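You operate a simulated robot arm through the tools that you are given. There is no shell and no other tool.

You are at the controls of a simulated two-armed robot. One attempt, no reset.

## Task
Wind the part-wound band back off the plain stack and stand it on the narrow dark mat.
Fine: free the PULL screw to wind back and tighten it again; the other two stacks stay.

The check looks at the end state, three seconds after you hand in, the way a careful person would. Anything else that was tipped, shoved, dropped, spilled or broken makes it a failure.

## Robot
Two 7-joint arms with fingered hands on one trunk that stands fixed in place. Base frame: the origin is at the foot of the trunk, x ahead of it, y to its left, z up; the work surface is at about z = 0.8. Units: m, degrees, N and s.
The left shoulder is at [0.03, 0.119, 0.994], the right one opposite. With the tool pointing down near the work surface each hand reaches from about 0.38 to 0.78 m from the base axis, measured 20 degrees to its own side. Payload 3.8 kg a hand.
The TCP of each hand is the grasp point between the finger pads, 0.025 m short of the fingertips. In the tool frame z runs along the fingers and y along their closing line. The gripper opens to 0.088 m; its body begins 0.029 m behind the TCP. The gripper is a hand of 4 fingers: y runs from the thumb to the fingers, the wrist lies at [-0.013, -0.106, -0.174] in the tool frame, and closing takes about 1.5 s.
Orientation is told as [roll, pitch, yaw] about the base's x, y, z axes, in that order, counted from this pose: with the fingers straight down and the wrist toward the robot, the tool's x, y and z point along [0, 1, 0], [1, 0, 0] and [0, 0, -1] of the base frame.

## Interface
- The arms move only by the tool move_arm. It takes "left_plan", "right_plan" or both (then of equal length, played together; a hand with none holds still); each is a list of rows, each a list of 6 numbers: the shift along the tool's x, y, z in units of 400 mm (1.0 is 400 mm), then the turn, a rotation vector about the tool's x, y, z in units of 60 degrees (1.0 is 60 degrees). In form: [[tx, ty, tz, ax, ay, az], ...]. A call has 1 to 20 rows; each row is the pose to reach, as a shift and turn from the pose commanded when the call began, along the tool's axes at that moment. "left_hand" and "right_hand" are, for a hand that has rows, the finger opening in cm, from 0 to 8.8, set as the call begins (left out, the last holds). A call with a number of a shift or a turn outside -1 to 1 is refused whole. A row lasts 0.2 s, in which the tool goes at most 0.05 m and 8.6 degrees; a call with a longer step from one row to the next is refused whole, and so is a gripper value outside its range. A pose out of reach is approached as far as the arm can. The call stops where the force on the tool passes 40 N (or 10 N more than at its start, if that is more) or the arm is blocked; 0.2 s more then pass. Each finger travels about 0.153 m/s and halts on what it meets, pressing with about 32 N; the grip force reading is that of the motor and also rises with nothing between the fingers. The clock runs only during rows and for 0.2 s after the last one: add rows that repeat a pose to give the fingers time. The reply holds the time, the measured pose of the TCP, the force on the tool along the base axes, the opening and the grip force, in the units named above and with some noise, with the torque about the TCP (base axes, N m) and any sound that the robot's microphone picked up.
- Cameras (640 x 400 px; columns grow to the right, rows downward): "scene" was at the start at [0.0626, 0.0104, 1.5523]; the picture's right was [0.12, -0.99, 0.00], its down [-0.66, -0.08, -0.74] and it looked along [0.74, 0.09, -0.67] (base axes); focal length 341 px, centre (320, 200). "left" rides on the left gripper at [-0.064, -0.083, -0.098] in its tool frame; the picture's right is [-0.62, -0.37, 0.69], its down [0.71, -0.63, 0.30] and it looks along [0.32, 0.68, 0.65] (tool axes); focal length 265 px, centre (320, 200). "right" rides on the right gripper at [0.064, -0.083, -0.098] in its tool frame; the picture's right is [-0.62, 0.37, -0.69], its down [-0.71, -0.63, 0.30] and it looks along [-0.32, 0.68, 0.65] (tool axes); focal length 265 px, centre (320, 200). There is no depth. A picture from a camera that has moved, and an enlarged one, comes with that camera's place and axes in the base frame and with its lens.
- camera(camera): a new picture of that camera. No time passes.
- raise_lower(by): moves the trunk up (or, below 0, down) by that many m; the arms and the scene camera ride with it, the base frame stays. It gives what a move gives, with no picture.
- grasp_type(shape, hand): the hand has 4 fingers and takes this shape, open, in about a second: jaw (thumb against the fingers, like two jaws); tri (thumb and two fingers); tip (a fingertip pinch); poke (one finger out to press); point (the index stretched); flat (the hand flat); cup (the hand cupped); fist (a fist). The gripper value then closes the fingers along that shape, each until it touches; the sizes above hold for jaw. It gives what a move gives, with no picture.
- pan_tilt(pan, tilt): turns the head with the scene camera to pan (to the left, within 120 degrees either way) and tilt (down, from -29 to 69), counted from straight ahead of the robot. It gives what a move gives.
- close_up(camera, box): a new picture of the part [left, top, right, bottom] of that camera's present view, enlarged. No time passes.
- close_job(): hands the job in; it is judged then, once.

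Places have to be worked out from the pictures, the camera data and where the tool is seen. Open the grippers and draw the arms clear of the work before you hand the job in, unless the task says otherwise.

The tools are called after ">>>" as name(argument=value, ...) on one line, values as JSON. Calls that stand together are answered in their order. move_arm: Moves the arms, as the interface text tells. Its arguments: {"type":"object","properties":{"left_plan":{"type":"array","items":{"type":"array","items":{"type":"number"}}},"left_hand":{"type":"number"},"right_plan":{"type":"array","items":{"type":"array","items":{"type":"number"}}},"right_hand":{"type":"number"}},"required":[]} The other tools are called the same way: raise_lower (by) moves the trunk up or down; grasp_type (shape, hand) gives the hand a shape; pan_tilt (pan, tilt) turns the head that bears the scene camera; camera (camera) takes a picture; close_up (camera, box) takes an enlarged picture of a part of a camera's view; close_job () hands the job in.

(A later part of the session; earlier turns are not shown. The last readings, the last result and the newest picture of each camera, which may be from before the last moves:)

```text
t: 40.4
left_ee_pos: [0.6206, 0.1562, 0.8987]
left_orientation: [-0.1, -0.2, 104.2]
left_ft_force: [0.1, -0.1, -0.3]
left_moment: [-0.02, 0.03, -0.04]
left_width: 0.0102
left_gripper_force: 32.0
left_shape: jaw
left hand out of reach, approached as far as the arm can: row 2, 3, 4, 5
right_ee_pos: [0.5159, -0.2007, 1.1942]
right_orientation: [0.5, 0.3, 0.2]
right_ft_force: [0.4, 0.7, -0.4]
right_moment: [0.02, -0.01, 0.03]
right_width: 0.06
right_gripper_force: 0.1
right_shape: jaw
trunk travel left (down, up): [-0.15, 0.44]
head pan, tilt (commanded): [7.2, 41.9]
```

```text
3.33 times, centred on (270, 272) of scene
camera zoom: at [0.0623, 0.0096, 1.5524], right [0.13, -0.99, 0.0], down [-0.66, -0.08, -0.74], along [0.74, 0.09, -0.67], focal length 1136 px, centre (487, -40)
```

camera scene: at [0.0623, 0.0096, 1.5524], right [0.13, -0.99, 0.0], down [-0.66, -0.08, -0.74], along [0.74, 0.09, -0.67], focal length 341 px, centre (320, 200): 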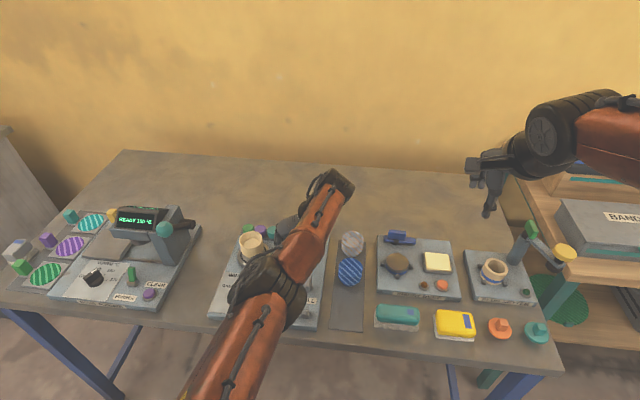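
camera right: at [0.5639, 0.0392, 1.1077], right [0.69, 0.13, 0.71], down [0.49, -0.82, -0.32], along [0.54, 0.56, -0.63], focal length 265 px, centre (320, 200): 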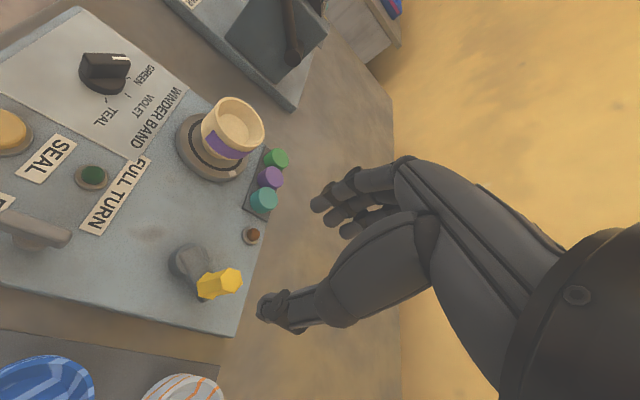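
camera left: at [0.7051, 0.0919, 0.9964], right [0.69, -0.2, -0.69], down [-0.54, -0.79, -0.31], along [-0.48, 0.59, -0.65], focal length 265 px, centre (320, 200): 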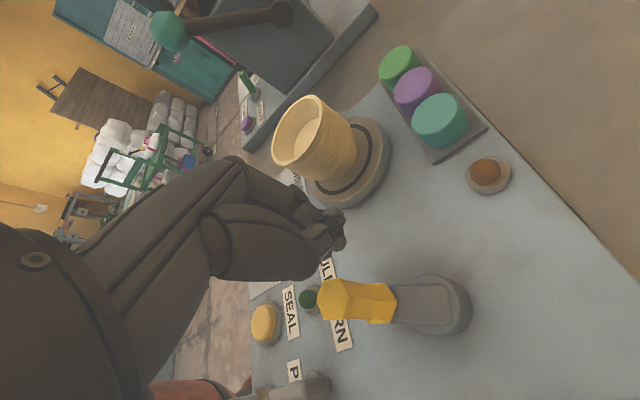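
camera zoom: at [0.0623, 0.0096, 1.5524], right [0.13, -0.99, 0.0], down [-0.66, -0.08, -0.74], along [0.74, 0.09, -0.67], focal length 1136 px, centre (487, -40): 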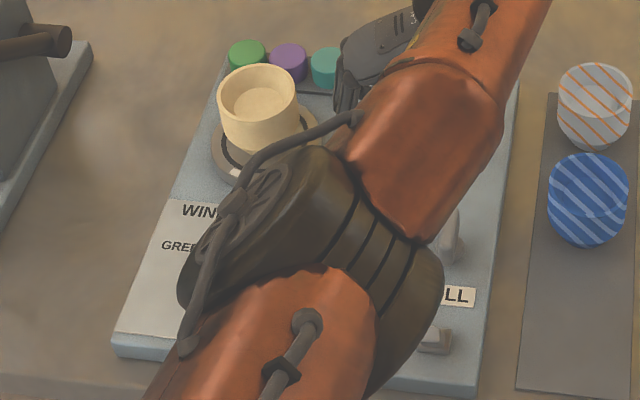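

No violet shows on the faces seen from either camera; only the back-left of the cup (about 31°–114°) is unseen. I lift the left hand straight up off the crank and unwind its wrist.

>>> move_arm(left_plan=[[0.032, 0.022, -0.1, 0, 0, 0], [0.0636, 0.044, -0.18, 0, 0, 0], [0.0636, 0.044, -0.26, 0, 0, 0], [0.0636, 0.044, -0.3, 0, 0, 0.1], [0.0636, 0.044, -0.33, 0, 0, 0.2], [0.0636, 0.044, -0.36, 0, 0, 0.3], [0.0636, 0.044, -0.39, 0, 0, 0.4], [0.0636, 0.044, -0.42, 0, 0, 0.5], [0.0636, 0.044, -0.45, 0, 0, 0.6], [0.0636, 0.044, -0.45, 0, 0, 0.6]])

>>> camera(camera="scene")

>>> camera(camera="left")

```text
t: 42.6
left_ee_pos: [0.6794, 0.1496, 1.0954]
left_orientation: [0.0, 0.0, 67.8]
left_ft_force: [0.9, -0.3, 0.1]
left_moment: [0.03, 0.01, -0.02]
left_width: 0.0102
left_gripper_force: 31.3
left_shape: jaw
left hand out of reach, approached as far as the arm can: row 1, 2, 3, 4, 5, 6, 7, 8, 9, 10
right_ee_pos: [0.5173, -0.2016, 1.1947]
right_orientation: [0.4, 0.4, 0.1]
right_ft_force: [0.6, 0.4, -0.8]
right_moment: [-0.01, 0.02, 0.0]
right_width: 0.0599
right_gripper_force: 0.1
right_shape: jaw
trunk travel left (down, up): [-0.15, 0.44]
head pan, tilt (commanded): [7.2, 41.9]
```

```text
taken
camera scene: at [0.0628, 0.0102, 1.5523], right [0.12, -0.99, 0.0], down [-0.66, -0.08, -0.74], along [0.74, 0.09, -0.67], focal length 341 px, centre (320, 200)
```

scene: 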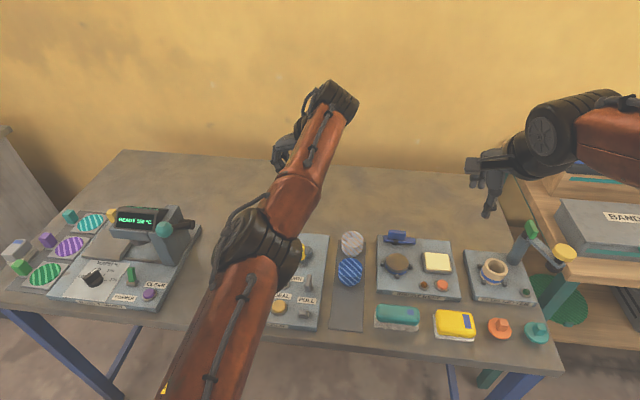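

```text
taken
camera left: at [0.7077, 0.0488, 1.1946], right [0.44, -0.57, -0.69], down [-0.9, -0.32, -0.3], along [-0.04, 0.76, -0.65], focal length 265 px, centre (320, 200)
```

left: 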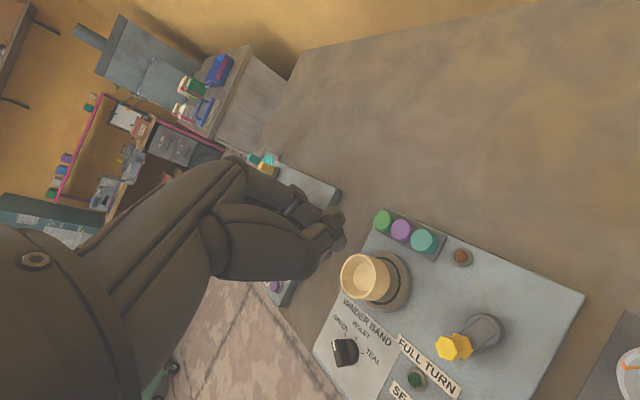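

The hand is well clear above. I pull the left arm back and up to its own side so it recovers its comfortable posture.

>>> move_arm(left_plan=[[0.06, 0.034, -0.036, 0, 0, 0], [0.12, 0.067, -0.071, 0, 0, 0], [0.18, 0.1, -0.107, 0, 0, 0], [0.24, 0.134, -0.143, 0, 0, 0], [0.3, 0.168, -0.179, 0, 0, 0], [0.36, 0.2, -0.214, 0, 0, 0], [0.419, 0.235, -0.25, 0, 0, 0], [0.419, 0.235, -0.25, 0, 0, 0]], left_hand=6.0)

>>> camera(camera="scene")

```text
t: 44.4
left_ee_pos: [0.6439, 0.3078, 1.2306]
left_orientation: [0.1, 0.0, 68.1]
left_ft_force: [0.2, 0.2, 0.4]
left_moment: [0.0, 0.0, 0.0]
left_width: 0.0596
left_gripper_force: 0.1
left_shape: jaw
left hand out of reach, approached as far as the arm can: row 1, 2, 3, 4, 5, 6, 7, 8
right_ee_pos: [0.5169, -0.2027, 1.1935]
right_orientation: [0.4, 0.4, 0.0]
right_ft_force: [0.6, -0.7, 1.0]
right_moment: [0.03, 0.0, 0.0]
right_width: 0.0601
right_gripper_force: 0.0
right_shape: jaw
trunk travel left (down, up): [-0.15, 0.44]
head pan, tilt (commanded): [7.2, 41.9]
```

```text
taken
camera scene: at [0.0632, 0.0096, 1.5523], right [0.12, -0.99, 0.0], down [-0.66, -0.08, -0.74], along [0.74, 0.09, -0.67], focal length 341 px, centre (320, 200)
```

scene: 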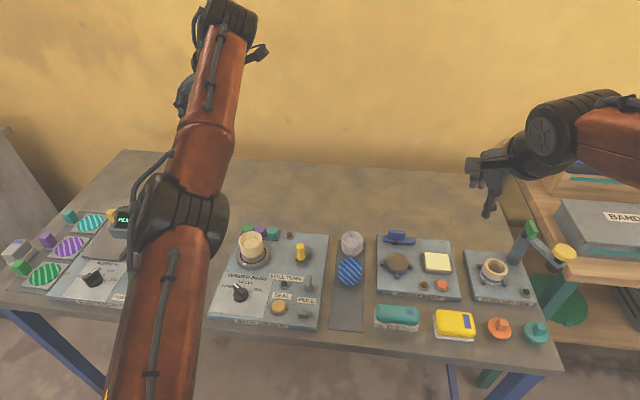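

The view of the winder is clear now. I keep unwinding the left wrist to get out of this branch.

>>> move_arm(left_plan=[[0, 0, 0, 0, 0, 0.125], [0, 0, 0, 0, 0, 0.25], [0, 0, 0, 0, 0, 0.375], [0, 0, 0, 0, 0, 0.5], [0, 0, 0, 0, 0, 0.625], [0, 0, 0, 0, 0, 0.75], [0, 0, 0, 0, 0, 0.875], [0, 0, 0, 0, 0, 1.0], [0, 0, 0, 0, 0, 1.0]])

>>> camera(camera="scene")

>>> close_up(camera="scene", box=[225, 217, 345, 327])

```text
t: 46.4
left_ee_pos: [0.6754, 0.3122, 1.2453]
left_orientation: [0.0, 0.1, 7.9]
left_ft_force: [0.2, 0.5, -0.3]
left_moment: [0.01, -0.01, -0.03]
left_width: 0.0595
left_gripper_force: 0.2
left_shape: jaw
left hand out of reach, approached as far as the arm can: row 1, 2, 3, 4, 5, 6, 7, 8, 9
right_ee_pos: [0.5162, -0.2007, 1.1939]
right_orientation: [0.4, 0.4, 0.1]
right_ft_force: [0.8, 1.6, 0.3]
right_moment: [0.01, -0.03, -0.01]
right_width: 0.0597
right_gripper_force: 0.0
right_shape: jaw
trunk travel left (down, up): [-0.15, 0.44]
head pan, tilt (commanded): [7.2, 41.9]
```

```text
taken
camera scene: at [0.0627, 0.01, 1.5523], right [0.12, -0.99, 0.0], down [-0.66, -0.08, -0.74], along [0.74, 0.09, -0.67], focal length 341 px, centre (320, 200)
```

scene: 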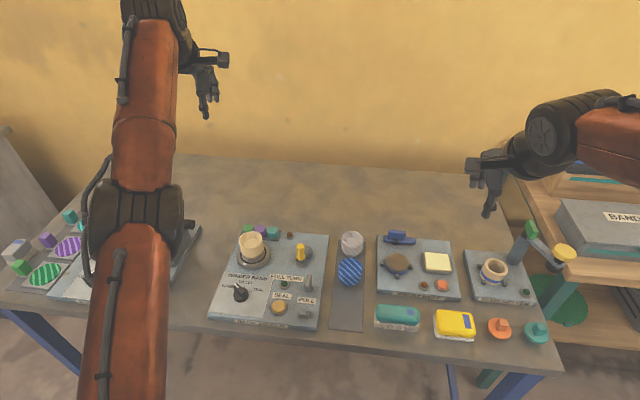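

```text
3.64 times, centred on (285, 272) of scene
camera zoom: at [0.0627, 0.01, 1.5523], right [0.12, -0.99, 0.0], down [-0.66, -0.08, -0.74], along [0.74, 0.09, -0.67], focal length 1240 px, centre (447, -62)
```

zoom: 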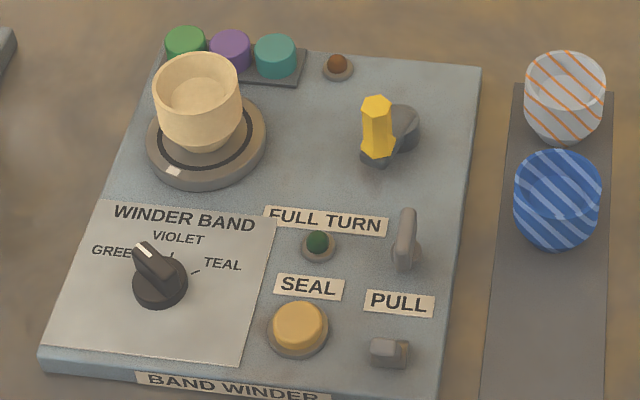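

The turntable mark shows about 240° of wind-back in total and no violet is visible from the front. I look with the left camera, which is now almost above the cup, and the right one.

>>> camera(camera="left")

>>> close_up(camera="scene", box=[235, 222, 295, 272])

```text
taken
camera left: at [0.6025, 0.2381, 1.345], right [-0.28, -0.66, -0.69], down [-0.72, 0.62, -0.3], along [0.63, 0.42, -0.65], focal length 265 px, centre (320, 200)
```

left: 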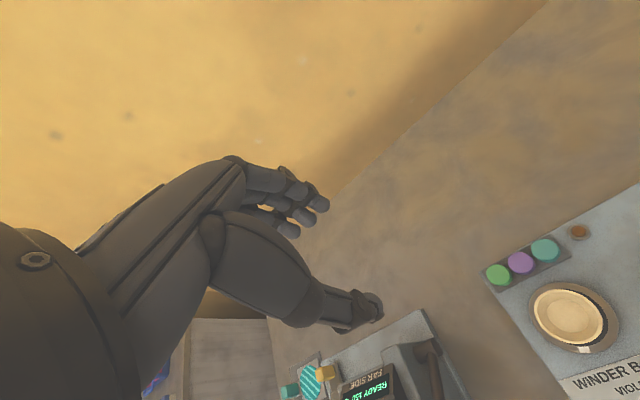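

```text
8.00 times, centred on (265, 247) of scene
camera zoom: at [0.0627, 0.01, 1.5523], right [0.12, -0.99, 0.0], down [-0.66, -0.08, -0.74], along [0.74, 0.09, -0.67], focal length 2728 px, centre (760, -176)
```

zoom: 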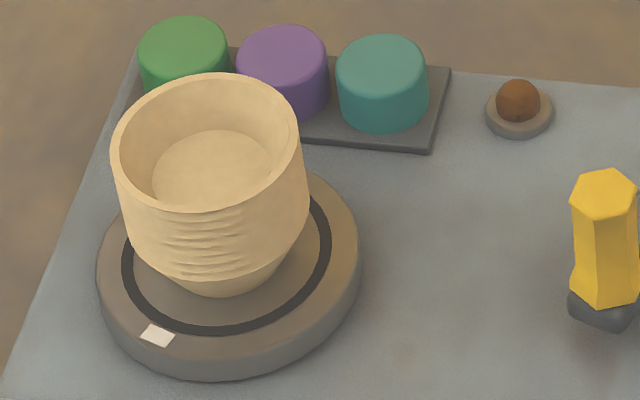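

The front is clean; I still need to see the back of the cup. I bring the left arm further back and left to get it tracking again.

>>> move_arm(left_plan=[[0.047, -0.036, 0, 0, 0, 0.08], [0.094, -0.071, 0, 0, 0, 0.16], [0.141, -0.107, 0, 0, 0, 0.24], [0.188, -0.142, 0, 0, 0, 0.32], [0.235, -0.178, 0, 0, 0, 0.4], [0.282, -0.213, 0, 0, 0, 0.467], [0.282, -0.213, 0, 0, 0, 0.467]])

>>> camera(camera="scene")

```text
t: 48.0
left_ee_pos: [0.5885, 0.423, 1.2556]
left_orientation: [0.0, 0.1, -20.1]
left_ft_force: [-0.8, 0.3, 0.3]
left_moment: [0.01, 0.01, 0.0]
left_width: 0.0598
left_gripper_force: 0.1
left_shape: jaw
left hand out of reach, approached as far as the arm can: row 1, 2, 3, 4, 5, 6, 7
right_ee_pos: [0.5166, -0.2015, 1.193]
right_orientation: [0.6, 0.3, 0.1]
right_ft_force: [0.8, -0.7, 0.5]
right_moment: [0.02, 0.02, 0.0]
right_width: 0.0596
right_gripper_force: 0.0
right_shape: jaw
trunk travel left (down, up): [-0.15, 0.44]
head pan, tilt (commanded): [7.2, 41.9]
```

```text
taken
camera scene: at [0.0629, 0.01, 1.5523], right [0.12, -0.99, 0.0], down [-0.66, -0.08, -0.74], along [0.74, 0.09, -0.67], focal length 341 px, centre (320, 200)
```

scene: 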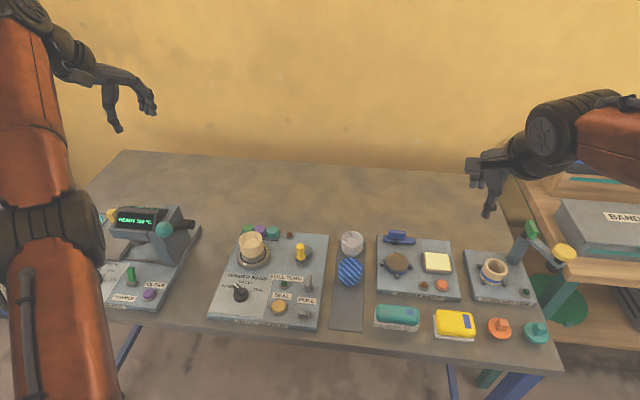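

Still in the awkward branch though tracking the turn. I rotate the left wrist further to its natural side, which I also want for viewing the back of the cup.

>>> move_arm(left_plan=[[0, 0, -0.01, 0, 0, 0.1], [0, 0, -0.02, 0, 0, 0.2], [0, 0, -0.03, 0, 0, 0.3], [0, 0, -0.04, 0, 0, 0.4], [0, 0, -0.05, 0, 0, 0.5], [0, 0, -0.06, 0, 0, 0.6], [0, 0, -0.07, 0, 0, 0.7], [0, 0, -0.07, 0, 0, 0.7]])

>>> camera(camera="scene")

>>> camera(camera="left")

```text
t: 49.8
left_ee_pos: [0.5233, 0.3828, 1.2593]
left_orientation: [-0.1, 0.0, -62.1]
left_ft_force: [1.5, -0.1, 0.2]
left_moment: [-0.03, 0.01, -0.01]
left_width: 0.0599
left_gripper_force: 0.0
left_shape: jaw
left hand out of reach, approached as far as the arm can: row 1, 2, 3, 4, 5, 6, 7, 8
right_ee_pos: [0.5179, -0.1986, 1.1932]
right_orientation: [0.4, 0.4, 0.3]
right_ft_force: [0.8, 0.1, -0.3]
right_moment: [0.02, 0.0, 0.0]
right_width: 0.0601
right_gripper_force: 0.0
right_shape: jaw
trunk travel left (down, up): [-0.15, 0.44]
head pan, tilt (commanded): [7.2, 41.9]
```

```text
taken
camera scene: at [0.0637, 0.0119, 1.5522], right [0.13, -0.99, 0.0], down [-0.66, -0.08, -0.74], along [0.74, 0.09, -0.67], focal length 341 px, centre (320, 200)
```

scene: 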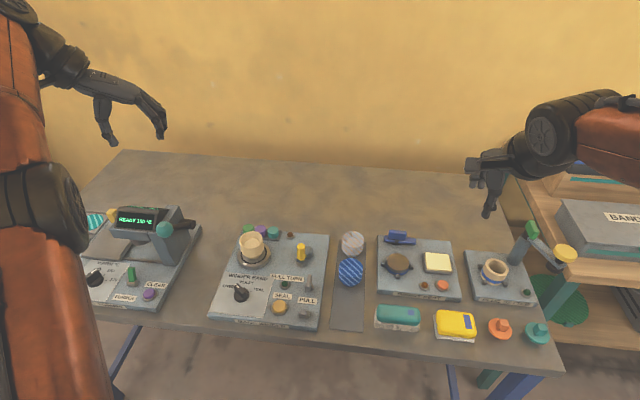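

```text
taken
camera left: at [0.4285, 0.4269, 1.3581], right [-0.72, 0.04, -0.69], down [0.34, 0.89, -0.31], along [0.61, -0.45, -0.65], focal length 265 px, centre (320, 200)
```

left: 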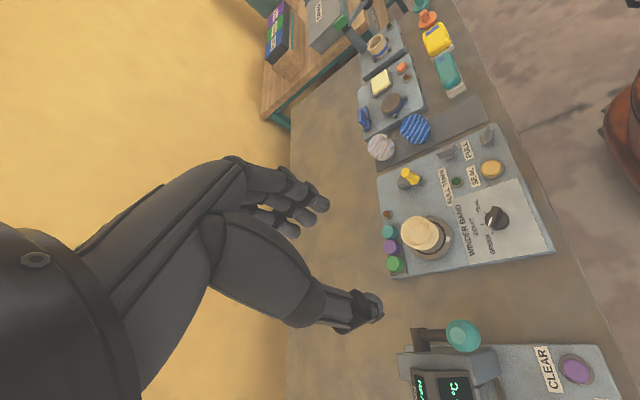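

The left camera now looks at the winder from the left side. I zoom on the cup for any violet left on that face.

>>> close_up(camera="left", box=[370, 190, 470, 290])

```text
4.00 times, centred on (420, 240) of left
camera zoom: at [0.4285, 0.4269, 1.3581], right [-0.72, 0.04, -0.69], down [0.34, 0.89, -0.31], along [0.61, -0.45, -0.65], focal length 1062 px, centre (-80, 40)
```

zoom: 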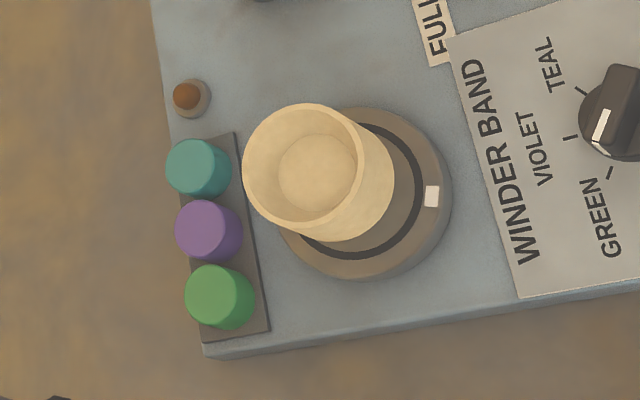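

No violet on the left-front face either. I move the left camera further round (yaw −90°) and farther forward to see the back-left.

>>> move_arm(left_plan=[[0.044, 0.023, 0, 0, 0, 0.1], [0.088, 0.047, 0, 0, 0, 0.2], [0.133, 0.07, 0, 0, 0, 0.3], [0.177, 0.094, 0, 0, 0, 0.4], [0.221, 0.117, 0, 0, 0, 0.45], [0.221, 0.117, 0, 0, 0, 0.45]])

>>> camera(camera="left")

>>> camera(camera="scene")

```text
t: 51.2
left_ee_pos: [0.5284, 0.3326, 1.205]
left_orientation: [0.1, 0.0, -89.1]
left_ft_force: [-0.7, -0.6, 0.6]
left_moment: [0.02, 0.03, 0.01]
left_width: 0.0598
left_gripper_force: 0.0
left_shape: jaw
left hand out of reach, approached as far as the arm can: row 1, 2, 3, 4, 5, 6
right_ee_pos: [0.516, -0.2004, 1.1947]
right_orientation: [0.5, 0.3, 0.1]
right_ft_force: [0.6, 0.7, 0.4]
right_moment: [0.0, -0.01, 0.04]
right_width: 0.0598
right_gripper_force: 0.1
right_shape: jaw
trunk travel left (down, up): [-0.15, 0.44]
head pan, tilt (commanded): [7.2, 41.9]
```

```text
taken
camera left: at [0.4625, 0.4151, 1.3047], right [-0.63, 0.36, -0.69], down [0.7, 0.64, -0.3], along [0.34, -0.68, -0.65], focal length 265 px, centre (320, 200)
```

left: 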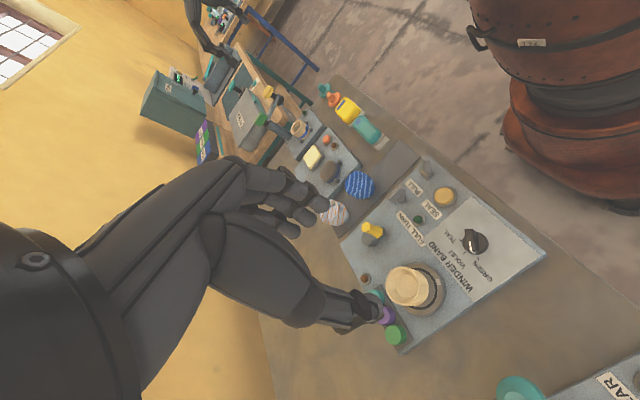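

```text
taken
camera scene: at [0.0624, 0.0112, 1.5523], right [0.13, -0.99, 0.0], down [-0.66, -0.08, -0.74], along [0.74, 0.09, -0.67], focal length 341 px, centre (320, 200)
```

scene: 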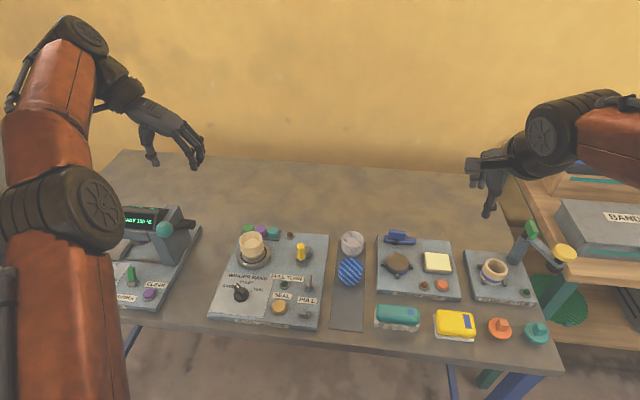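

I shift the left camera another 12 cm forward and a little left for a view of the cup's back.

>>> move_arm(left_plan=[[0.06, -0.03, 0.01, 0, 0, 0], [0.12, -0.06, 0.02, 0, 0, 0], [0.18, -0.09, 0.03, 0, 0, 0], [0.24, -0.12, 0.04, 0, 0, 0], [0.3, -0.15, 0.05, 0, 0, 0], [0.36, -0.18, 0.06, 0, 0, 0], [0.36, -0.18, 0.06, 0, 0, 0]])

>>> camera(camera="left")

>>> camera(camera="scene")

```text
t: 52.8
left_ee_pos: [0.5456, 0.3346, 1.1703]
left_orientation: [0.1, 0.0, -89.0]
left_ft_force: [-0.1, 0.7, 0.2]
left_moment: [0.01, 0.0, 0.03]
left_width: 0.0598
left_gripper_force: 0.2
left_shape: jaw
left hand out of reach, approached as far as the arm can: row 1, 2, 3, 4, 5, 6, 7
right_ee_pos: [0.5157, -0.2017, 1.1933]
right_orientation: [0.5, 0.3, 0.1]
right_ft_force: [0.3, 0.8, -0.4]
right_moment: [-0.03, 0.02, -0.01]
right_width: 0.0597
right_gripper_force: 0.1
right_shape: jaw
trunk travel left (down, up): [-0.15, 0.44]
head pan, tilt (commanded): [7.2, 41.9]
```

```text
taken
camera left: at [0.4803, 0.4178, 1.2701], right [-0.63, 0.36, -0.69], down [0.7, 0.64, -0.3], along [0.34, -0.68, -0.65], focal length 265 px, centre (320, 200)
```

left: 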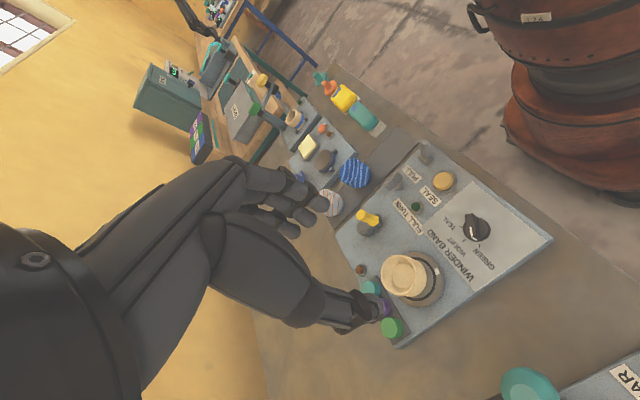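

```text
taken
camera scene: at [0.0624, 0.0104, 1.5523], right [0.12, -0.99, 0.0], down [-0.66, -0.08, -0.74], along [0.74, 0.09, -0.67], focal length 341 px, centre (320, 200)
```

scene: 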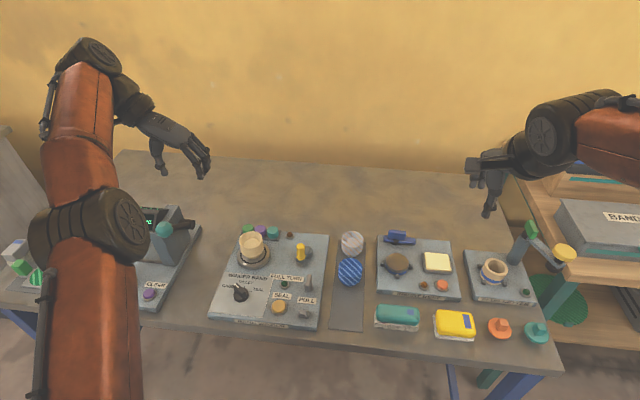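

I zoom on the cup from this viewpoint.

>>> close_up(camera="left", box=[350, 230, 470, 340])

```text
3.64 times, centred on (410, 285) of left
camera zoom: at [0.4803, 0.4178, 1.2701], right [-0.63, 0.36, -0.69], down [0.7, 0.64, -0.3], along [0.34, -0.68, -0.65], focal length 965 px, centre (-7, -109)
```

zoom: 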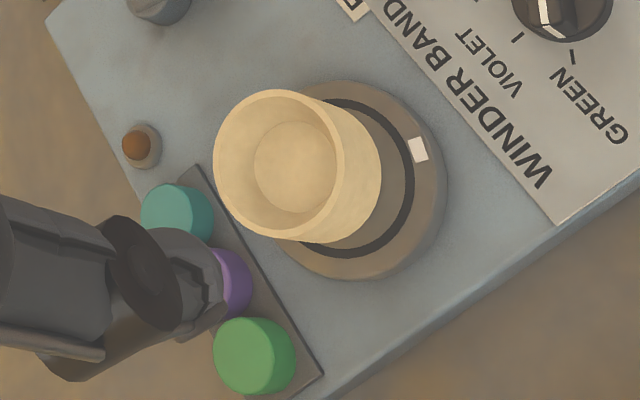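

No violet on any face I can see (about 65° round to 391°), so the band is off as far as visible; I will recheck the last sliver when I lift the cup. The left arm is stretched straight, so I command it inward toward its usual posture.

>>> move_arm(left_plan=[[-0.07, 0.071, 0.006, 0, 0, -0.12], [-0.14, 0.142, 0.012, 0, 0, -0.24], [-0.21, 0.213, 0.018, 0, 0, -0.36], [-0.28, 0.285, 0.025, 0, 0, -0.48], [-0.35, 0.356, 0.031, 0, 0, -0.6], [-0.42, 0.427, 0.037, 0, 0, -0.72], [-0.49, 0.5, 0.044, 0, 0, -0.84], [-0.56, 0.57, 0.05, 0, 0, -0.96], [-0.56, 0.57, 0.05, 0, 0, -0.96]])

>>> camera(camera="scene")

```text
t: 54.8
left_ee_pos: [0.3285, 0.1095, 1.1489]
left_orientation: [0.0, -0.1, -31.4]
left_ft_force: [-0.1, -0.7, 0.5]
left_moment: [0.02, 0.0, 0.01]
left_width: 0.0598
left_gripper_force: 0.1
left_shape: jaw
right_ee_pos: [0.5174, -0.2004, 1.1931]
right_orientation: [0.4, 0.4, 0.0]
right_ft_force: [0.3, -0.1, -0.1]
right_moment: [-0.01, -0.03, -0.02]
right_width: 0.0599
right_gripper_force: 0.0
right_shape: jaw
trunk travel left (down, up): [-0.15, 0.44]
head pan, tilt (commanded): [7.2, 41.9]
```

```text
taken
camera scene: at [0.0632, 0.011, 1.5523], right [0.13, -0.99, 0.0], down [-0.66, -0.08, -0.74], along [0.74, 0.09, -0.67], focal length 341 px, centre (320, 200)
```

scene: 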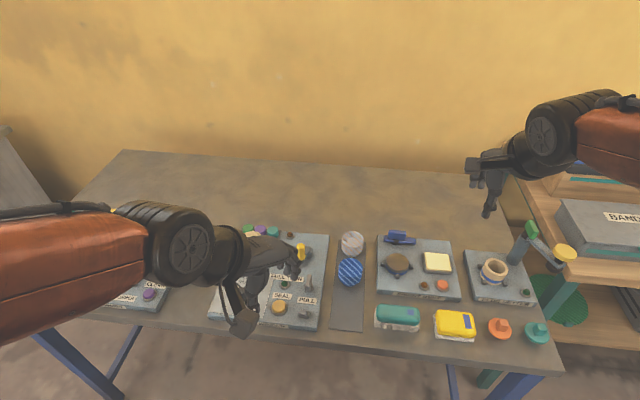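

The left arm is back in a good posture. The wing screw must be turned back clockwise, so I bring the left hand over it again, raising yaw step by step as in the first pass.

>>> move_arm(left_plan=[[0.031, 0.058, 0.031, 0, 0, -0.125], [0.061, 0.115, 0.062, 0, 0, -0.25], [0.092, 0.173, 0.094, 0, 0, -0.375], [0.122, 0.23, 0.125, 0, 0, -0.5], [0.153, 0.288, 0.156, 0, 0, -0.625], [0.184, 0.346, 0.187, 0, 0, -0.75], [0.214, 0.403, 0.219, 0, 0, -0.875], [0.245, 0.461, 0.25, 0, 0, -1.0], [0.245, 0.461, 0.25, 0, 0, -1.0]], left_hand=4.5)

>>> camera(camera="scene")

>>> camera(camera="left")

```text
t: 56.8
left_ee_pos: [0.5332, 0.0974, 1.052]
left_orientation: [0.0, -0.1, 28.7]
left_ft_force: [0.5, 0.6, -0.5]
left_moment: [0.0, -0.02, 0.05]
left_width: 0.0452
left_gripper_force: 0.0
left_shape: jaw
right_ee_pos: [0.5157, -0.201, 1.1945]
right_orientation: [0.4, 0.3, 0.1]
right_ft_force: [-0.7, 0.5, 0.8]
right_moment: [0.03, -0.03, -0.01]
right_width: 0.0598
right_gripper_force: 0.1
right_shape: jaw
trunk travel left (down, up): [-0.15, 0.44]
head pan, tilt (commanded): [7.2, 41.9]
```

```text
taken
camera scene: at [0.0618, 0.0107, 1.5523], right [0.12, -0.99, 0.0], down [-0.66, -0.08, -0.74], along [0.74, 0.09, -0.67], focal length 341 px, centre (320, 200)
```

scene: 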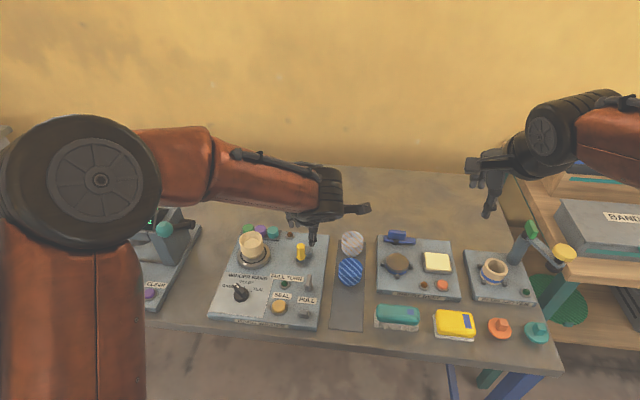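

```text
taken
camera left: at [0.4919, 0.0014, 1.1494], right [-0.03, -0.72, -0.69], down [-0.9, 0.32, -0.31], along [0.44, 0.61, -0.65], focal length 265 px, centre (320, 200)
```

left: 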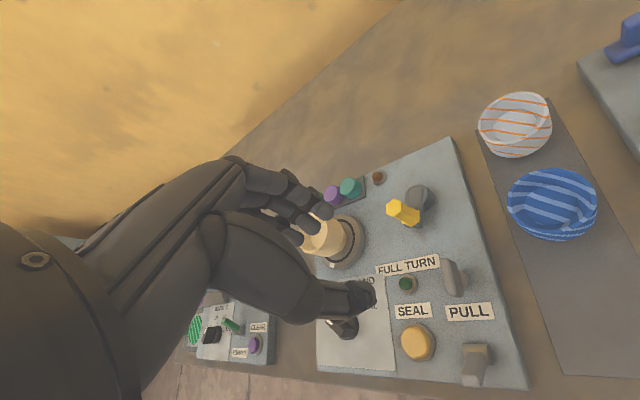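

Over the screw at yaw 29°. I turn the hand toward 90° at this height and check it stays in reach.

>>> move_arm(left_plan=[[0, 0, 0, 0, 0, -0.125], [0, 0, 0, 0, 0, -0.25], [0, 0, 0, 0, 0, -0.375], [0, 0, 0, 0, 0, -0.5], [0, 0, 0, 0, 0, -0.625], [0, 0, 0, 0, 0, -0.75], [0, 0, 0, 0, 0, -0.875], [0, 0, 0, 0, 0, -1.0], [0, 0, 0, 0, 0, -1.0]])

>>> camera(camera="scene")

>>> camera(camera="left")

```text
t: 58.8
left_ee_pos: [0.5338, 0.0968, 1.0492]
left_orientation: [0.0, 0.1, 88.7]
left_ft_force: [0.3, 0.2, 0.8]
left_moment: [-0.01, -0.03, 0.0]
left_width: 0.0454
left_gripper_force: 0.1
left_shape: jaw
right_ee_pos: [0.515, -0.2002, 1.1949]
right_orientation: [0.4, 0.4, 0.1]
right_ft_force: [0.1, -0.6, -0.8]
right_moment: [0.02, 0.0, -0.02]
right_width: 0.0599
right_gripper_force: 0.0
right_shape: jaw
trunk travel left (down, up): [-0.15, 0.44]
head pan, tilt (commanded): [7.2, 41.9]
```

```text
taken
camera scene: at [0.0624, 0.0104, 1.5523], right [0.12, -0.99, 0.0], down [-0.66, -0.08, -0.74], along [0.74, 0.09, -0.67], focal length 341 px, centre (320, 200)
```

scene: 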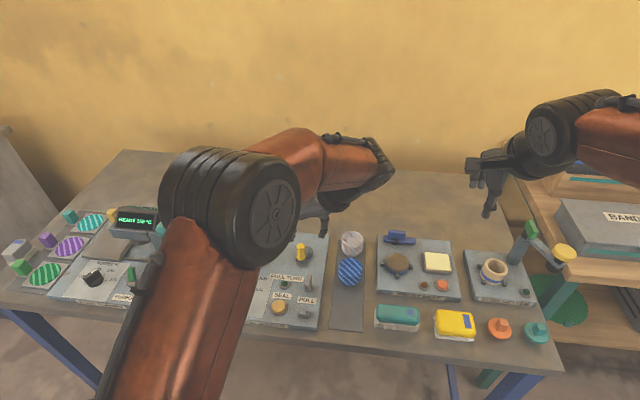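

```text
taken
camera left: at [0.5963, 0.0116, 1.1481], right [0.61, -0.38, -0.69], down [-0.73, -0.61, -0.3], along [-0.31, 0.69, -0.65], focal length 265 px, centre (320, 200)
```

left: 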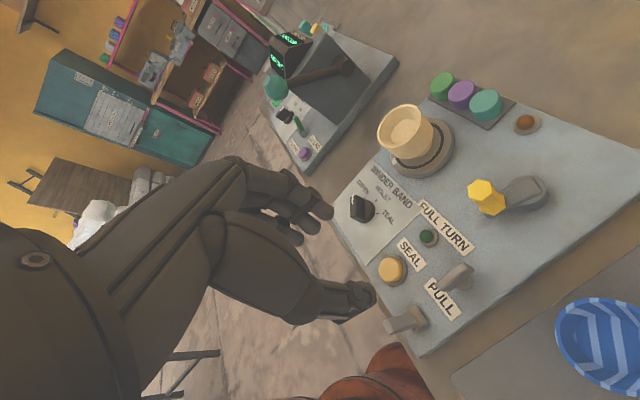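

Yaw 89° reached with good tracking. I zoom on the wing to judge its exact angle and centre before descending.

>>> close_up(camera="left", box=[380, 200, 520, 340])

>>> close_up(camera="scene", box=[270, 250, 330, 330])

```text
2.86 times, centred on (450, 270) of left
camera zoom: at [0.5963, 0.0116, 1.1481], right [0.61, -0.38, -0.69], down [-0.73, -0.61, -0.3], along [-0.31, 0.69, -0.65], focal length 758 px, centre (-51, 0)
```

zoom: 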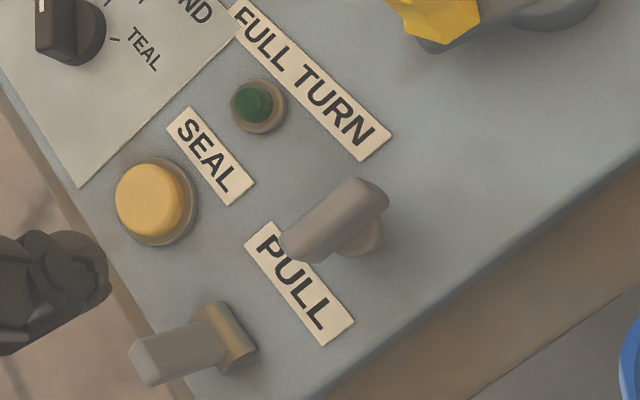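

```text
5.00 times, centred on (300, 290) of scene
camera zoom: at [0.0624, 0.0104, 1.5523], right [0.12, -0.99, 0.0], down [-0.66, -0.08, -0.74], along [0.74, 0.09, -0.67], focal length 1705 px, centre (420, -250)
```

zoom: 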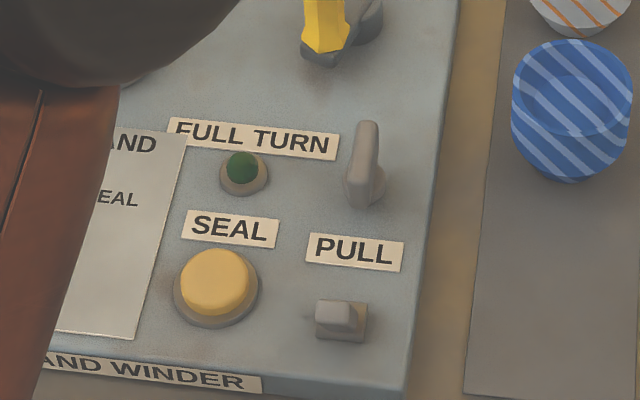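

The wing lies along x within about 2°, centred near (0.538, 0.096). I descend over it and close.

>>> move_arm(left_plan=[[-0.01, 0, 0.1, 0, 0, -0.01], [-0.01, 0, 0.2, 0, 0, -0.02], [-0.01, 0, 0.3, 0, 0, -0.02], [-0.01, 0, 0.39, 0, 0, -0.02], [-0.01, 0, 0.43, 0, 0, -0.02], [-0.01, 0, 0.463, 0, 0, -0.02], [-0.01, 0, 0.463, 0, 0, -0.02]], left_hand=4.5)

>>> close_up(camera="left", box=[220, 160, 460, 360])

```text
t: 60.4
left_ee_pos: [0.5376, 0.097, 0.863]
left_orientation: [0.0, 0.0, 89.8]
left_ft_force: [-0.2, 0.7, -0.1]
left_moment: [-0.04, 0.02, -0.02]
left_width: 0.0452
left_gripper_force: 0.0
left_shape: jaw
right_ee_pos: [0.5168, -0.2023, 1.1927]
right_orientation: [0.5, 0.3, 0.1]
right_ft_force: [-0.3, 0.0, -0.2]
right_moment: [0.01, 0.01, -0.01]
right_width: 0.0599
right_gripper_force: 0.1
right_shape: jaw
trunk travel left (down, up): [-0.15, 0.44]
head pan, tilt (commanded): [7.2, 41.9]
```

```text
2.00 times, centred on (340, 260) of left
camera zoom: at [0.6029, 0.0134, 0.9626], right [0.62, -0.37, -0.69], down [-0.72, -0.63, -0.3], along [-0.32, 0.68, -0.65], focal length 531 px, centre (280, 80)
```

zoom: 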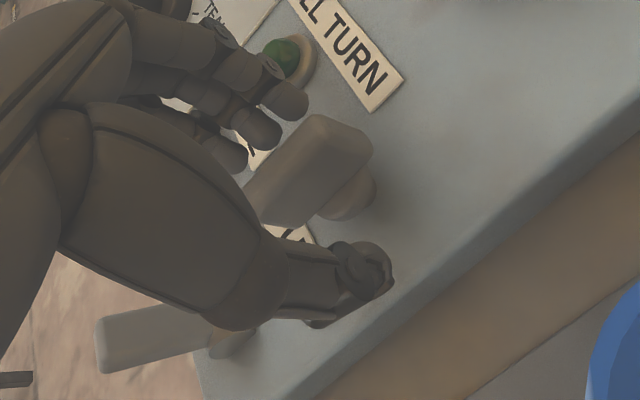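

The wing is between thumb and fingers. I close and begin turning clockwise to tighten.

>>> move_arm(left_plan=[[0, 0, 0, 0, 0, 0], [0, 0, 0, 0, 0, 0], [0, 0, 0, 0, 0, 0], [0, 0, 0, 0, 0, 0], [0, 0, 0, 0, 0, 0]], left_hand=0)

>>> move_arm(left_plan=[[0, 0, 0, 0, 0, 0.1], [0, 0, 0, 0, 0, 0.2], [0, 0, 0, 0, 0, 0.3], [0, 0, 0, 0, 0, 0.4], [0, 0, 0, 0, 0, 0.5], [0, 0, 0, 0, 0, 0.6], [0, 0, 0, 0, 0, 0.7], [0, 0, 0, 0, 0, 0.7]], left_hand=0)

>>> close_up(camera="left", box=[220, 160, 460, 360])

```text
t: 61.6
left_ee_pos: [0.5386, 0.0968, 0.8639]
left_orientation: [0.0, 0.0, 89.8]
left_ft_force: [-1.7, -1.9, -2.4]
left_moment: [-0.03, 0.0, -0.02]
left_width: 0.0057
left_gripper_force: 31.9
left_shape: jaw
right_ee_pos: [0.5165, -0.2014, 1.1937]
right_orientation: [0.5, 0.2, 0.1]
right_ft_force: [-0.2, -0.2, 0.0]
right_moment: [-0.01, 0.0, 0.03]
right_width: 0.0599
right_gripper_force: 0.0
right_shape: jaw
trunk travel left (down, up): [-0.15, 0.44]
head pan, tilt (commanded): [7.2, 41.9]
```

```text
t: 63.4
left_ee_pos: [0.5359, 0.0969, 0.8644]
left_orientation: [0.1, 0.0, 47.7]
left_ft_force: [-5.4, -0.7, -9.1]
left_moment: [-0.02, 0.05, -0.01]
left_width: 0.0056
left_gripper_force: 32.4
left_shape: jaw
right_ee_pos: [0.5167, -0.2015, 1.1931]
right_orientation: [0.5, 0.5, 0.0]
right_ft_force: [-0.6, 0.9, 0.1]
right_moment: [0.02, -0.03, 0.0]
right_width: 0.06
right_gripper_force: 0.1
right_shape: jaw
trunk travel left (down, up): [-0.15, 0.44]
head pan, tilt (commanded): [7.2, 41.9]
```

```text
2.00 times, centred on (340, 260) of left
camera zoom: at [0.5293, -0.0076, 0.9628], right [0.21, -0.69, -0.69], down [-0.95, 0.02, -0.3], along [0.22, 0.72, -0.65], focal length 531 px, centre (280, 80)
```

zoom: 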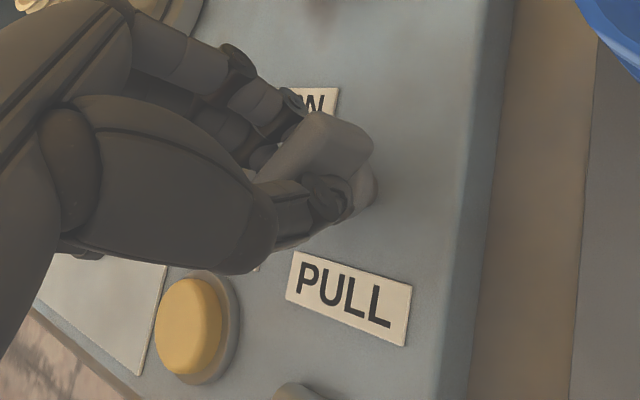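

The wing follows; the downward pull shows it is threading in. I ease down 1 mm and continue the remaining ~48° clockwise.

>>> move_arm(left_plan=[[0.001, -0.001, 0.002, 0, 0, 0.1], [0.002, -0.002, 0.003, 0, 0, 0.2], [0.002, -0.002, 0.003, 0, 0, 0.3], [0.002, -0.002, 0.003, 0, 0, 0.4], [0.002, -0.002, 0.003, 0, 0, 0.5], [0.002, -0.002, 0.003, 0, 0, 0.6], [0.002, -0.002, 0.003, 0, 0, 0.7], [0.002, -0.002, 0.003, 0, 0, 0.78], [0.002, -0.002, 0.003, 0, 0, 0.78]], left_hand=0)

>>> close_up(camera="left", box=[220, 160, 460, 360])

```text
t: 65.4
left_ee_pos: [0.5362, 0.0987, 0.8643]
left_orientation: [0.0, -0.1, 0.9]
left_ft_force: [-1.6, 7.6, 7.7]
left_moment: [0.13, 0.01, -0.02]
left_width: 0.0055
left_gripper_force: 32.2
left_shape: jaw
right_ee_pos: [0.5154, -0.2004, 1.1946]
right_orientation: [0.4, 0.4, 0.2]
right_ft_force: [0.2, -0.4, 0.2]
right_moment: [0.02, 0.03, 0.0]
right_width: 0.0598
right_gripper_force: 0.0
right_shape: jaw
trunk travel left (down, up): [-0.15, 0.44]
head pan, tilt (commanded): [7.2, 41.9]
```

```text
2.00 times, centred on (340, 260) of left
camera zoom: at [0.4548, 0.0323, 0.962], right [-0.36, -0.63, -0.69], down [-0.64, 0.7, -0.31], along [0.68, 0.34, -0.65], focal length 531 px, centre (280, 80)
```

zoom: 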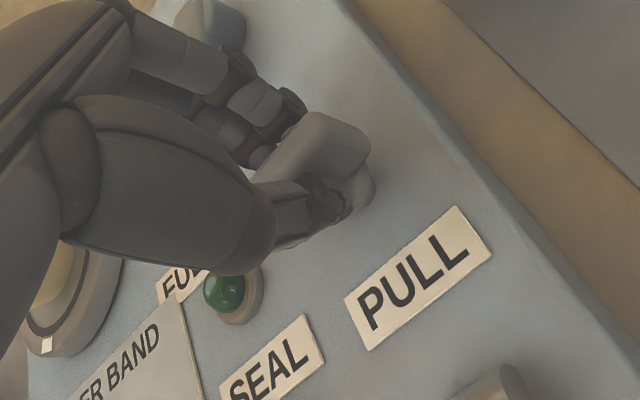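

The wing is back along y, but I feel no torque yet. I turn a little further clockwise to feel whether it is at its tight stop.

>>> move_arm(left_plan=[[-0.003, 0, -0.002, 0, 0, 0.05], [-0.003, 0, -0.002, 0, 0, 0.1], [-0.003, 0, -0.002, 0, 0, 0.15], [-0.003, 0, -0.002, 0, 0, 0.2], [-0.003, 0, -0.002, 0, 0, 0.2]], left_hand=0)

>>> close_up(camera="left", box=[220, 160, 460, 360])

```text
t: 66.6
left_ee_pos: [0.5366, 0.0973, 0.8637]
left_orientation: [0.0, 0.0, -10.9]
left_ft_force: [-1.3, 16.8, 2.1]
left_moment: [0.23, -0.06, 0.18]
left_width: 0.0055
left_gripper_force: 31.5
left_shape: jaw
right_ee_pos: [0.516, -0.1994, 1.1937]
right_orientation: [0.4, 0.3, 0.1]
right_ft_force: [-0.2, -0.9, -0.5]
right_moment: [-0.02, 0.01, -0.03]
right_width: 0.0598
right_gripper_force: 0.1
right_shape: jaw
trunk travel left (down, up): [-0.15, 0.44]
head pan, tilt (commanded): [7.2, 41.9]
```

```text
2.00 times, centred on (340, 260) of left
camera zoom: at [0.4432, 0.0509, 0.9622], right [-0.48, -0.54, -0.69], down [-0.48, 0.82, -0.3], along [0.73, 0.19, -0.65], focal length 531 px, centre (280, 80)
```

zoom: 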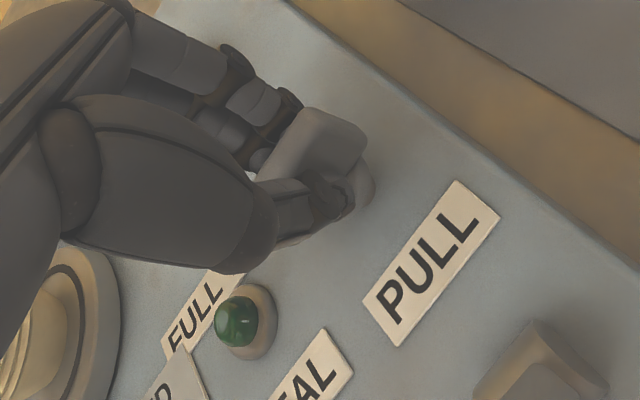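

Torque rose to +0.18 N m as at the other end, so the screw is tight at its stop. I release it and lift away.

>>> move_arm(left_plan=[[0, 0, 0, 0, 0, 0], [0, 0, 0, 0, 0, 0], [0, 0, 0, 0, 0, 0], [0, 0, -0.08, 0, 0, 0], [0, 0, -0.18, 0, 0, 0], [0, 0, -0.28, 0, 0, 0], [0, 0, -0.36, 0, 0, 0], [0, 0, -0.36, 0, 0, 0]], left_hand=4.5)

>>> camera(camera="left")

>>> camera(camera="scene")

```text
t: 68.4
left_ee_pos: [0.5377, 0.0936, 1.0075]
left_orientation: [0.0, 0.0, -11.1]
left_ft_force: [0.1, -0.1, 0.1]
left_moment: [-0.03, 0.0, -0.05]
left_width: 0.0445
left_gripper_force: 0.1
left_shape: jaw
right_ee_pos: [0.5177, -0.2015, 1.1937]
right_orientation: [0.5, 0.3, 0.1]
right_ft_force: [-0.5, -0.8, -0.1]
right_moment: [0.01, -0.03, -0.01]
right_width: 0.0601
right_gripper_force: 0.1
right_shape: jaw
trunk travel left (down, up): [-0.15, 0.44]
head pan, tilt (commanded): [7.2, 41.9]
```

```text
taken
camera left: at [0.4433, 0.0469, 1.1064], right [-0.48, -0.54, -0.69], down [-0.48, 0.82, -0.3], along [0.73, 0.19, -0.65], focal length 265 px, centre (320, 200)
```

left: 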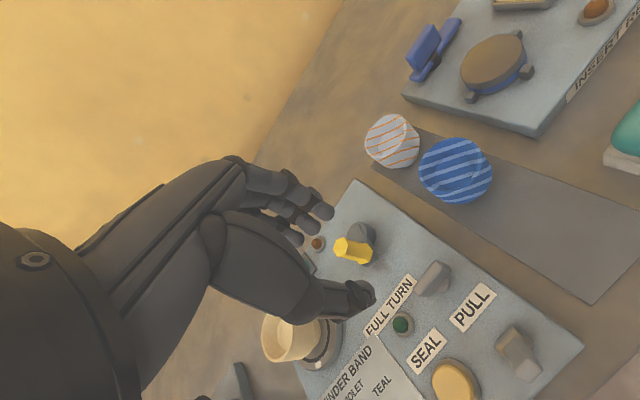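

```text
taken
camera scene: at [0.0629, 0.0102, 1.5523], right [0.12, -0.99, 0.0], down [-0.66, -0.08, -0.74], along [0.74, 0.09, -0.67], focal length 341 px, centre (320, 200)
```

scene: 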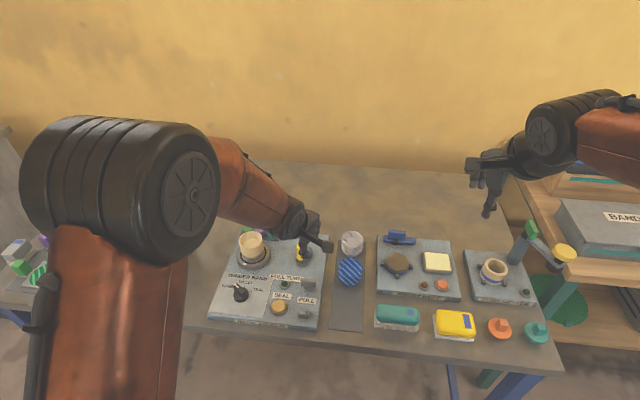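

I check the wing's angle against its starting look, comparing it with the PULL label.

>>> close_up(camera="scene", box=[270, 250, 330, 330])

>>> close_up(camera="left", box=[370, 240, 550, 390])

```text
5.00 times, centred on (300, 290) of scene
camera zoom: at [0.0629, 0.0102, 1.5523], right [0.12, -0.99, 0.0], down [-0.66, -0.08, -0.74], along [0.74, 0.09, -0.67], focal length 1705 px, centre (420, -250)
```

zoom: 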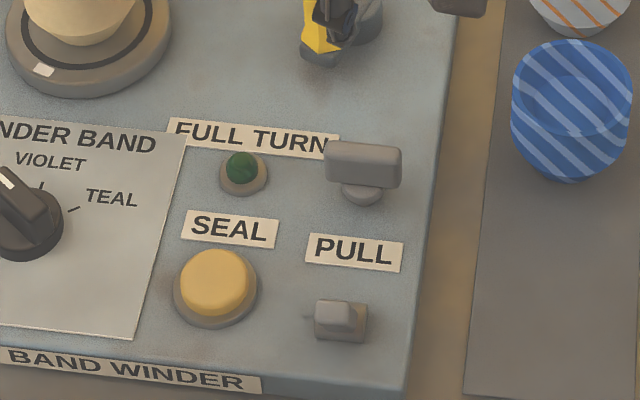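

```text
2.67 times, centred on (460, 315) of left
camera zoom: at [0.4433, 0.0469, 1.1064], right [-0.48, -0.54, -0.69], down [-0.48, 0.82, -0.3], along [0.73, 0.19, -0.65], focal length 708 px, centre (-53, -107)
```

zoom: 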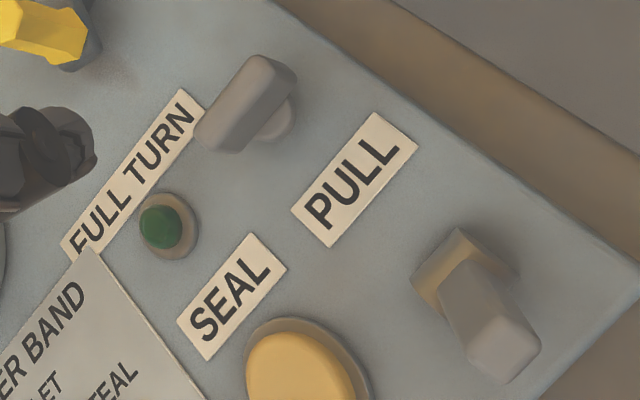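

The PULL wing is tight again, a shade past its starting angle. Now for the cup: centre about (0.608, 0.255), rim z ≈ 0.906, rim radius 30 mm; I bring the open left hand above it.

>>> move_arm(left_plan=[[0.072, 0.016, -0.01, 0, 0, -0.03], [0.144, 0.031, -0.02, 0, 0, -0.06], [0.216, 0.047, -0.03, 0, 0, -0.09], [0.287, 0.063, -0.04, 0, 0, -0.12], [0.359, 0.078, -0.05, 0, 0, -0.155], [0.431, 0.094, -0.056, 0, 0, -0.185], [0.431, 0.094, -0.056, 0, 0, -0.185], [0.431, 0.094, -0.056, 0, 0, -0.185]], left_hand=8.8)

>>> camera(camera="left")

>>> camera(camera="scene")

```text
t: 70.2
left_ee_pos: [0.6061, 0.2592, 1.0302]
left_orientation: [0.0, 0.0, 0.0]
left_ft_force: [-0.1, 0.4, 0.1]
left_moment: [-0.01, -0.02, 0.02]
left_width: 0.0876
left_gripper_force: 0.0
left_shape: jaw
right_ee_pos: [0.5166, -0.2001, 1.1948]
right_orientation: [0.5, 0.3, 0.0]
right_ft_force: [0.2, -0.2, 0.4]
right_moment: [0.01, -0.03, -0.01]
right_width: 0.0598
right_gripper_force: 0.1
right_shape: jaw
trunk travel left (down, up): [-0.15, 0.44]
head pan, tilt (commanded): [7.2, 41.9]
```

```text
taken
camera left: at [0.5237, 0.1943, 1.1282], right [-0.37, -0.62, -0.69], down [-0.63, 0.71, -0.3], along [0.68, 0.33, -0.65], focal length 265 px, centre (320, 200)
```

left: 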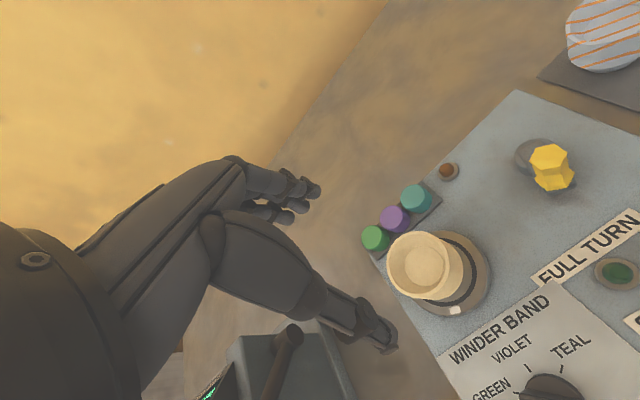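

```text
taken
camera scene: at [0.0628, 0.0107, 1.5523], right [0.13, -0.99, 0.0], down [-0.66, -0.08, -0.74], along [0.74, 0.09, -0.67], focal length 341 px, centre (320, 200)
```

scene: 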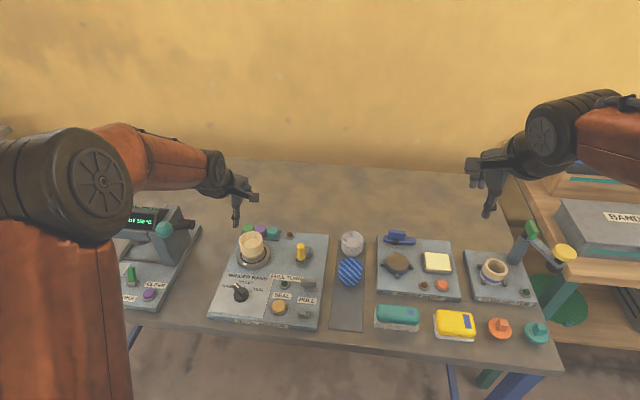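

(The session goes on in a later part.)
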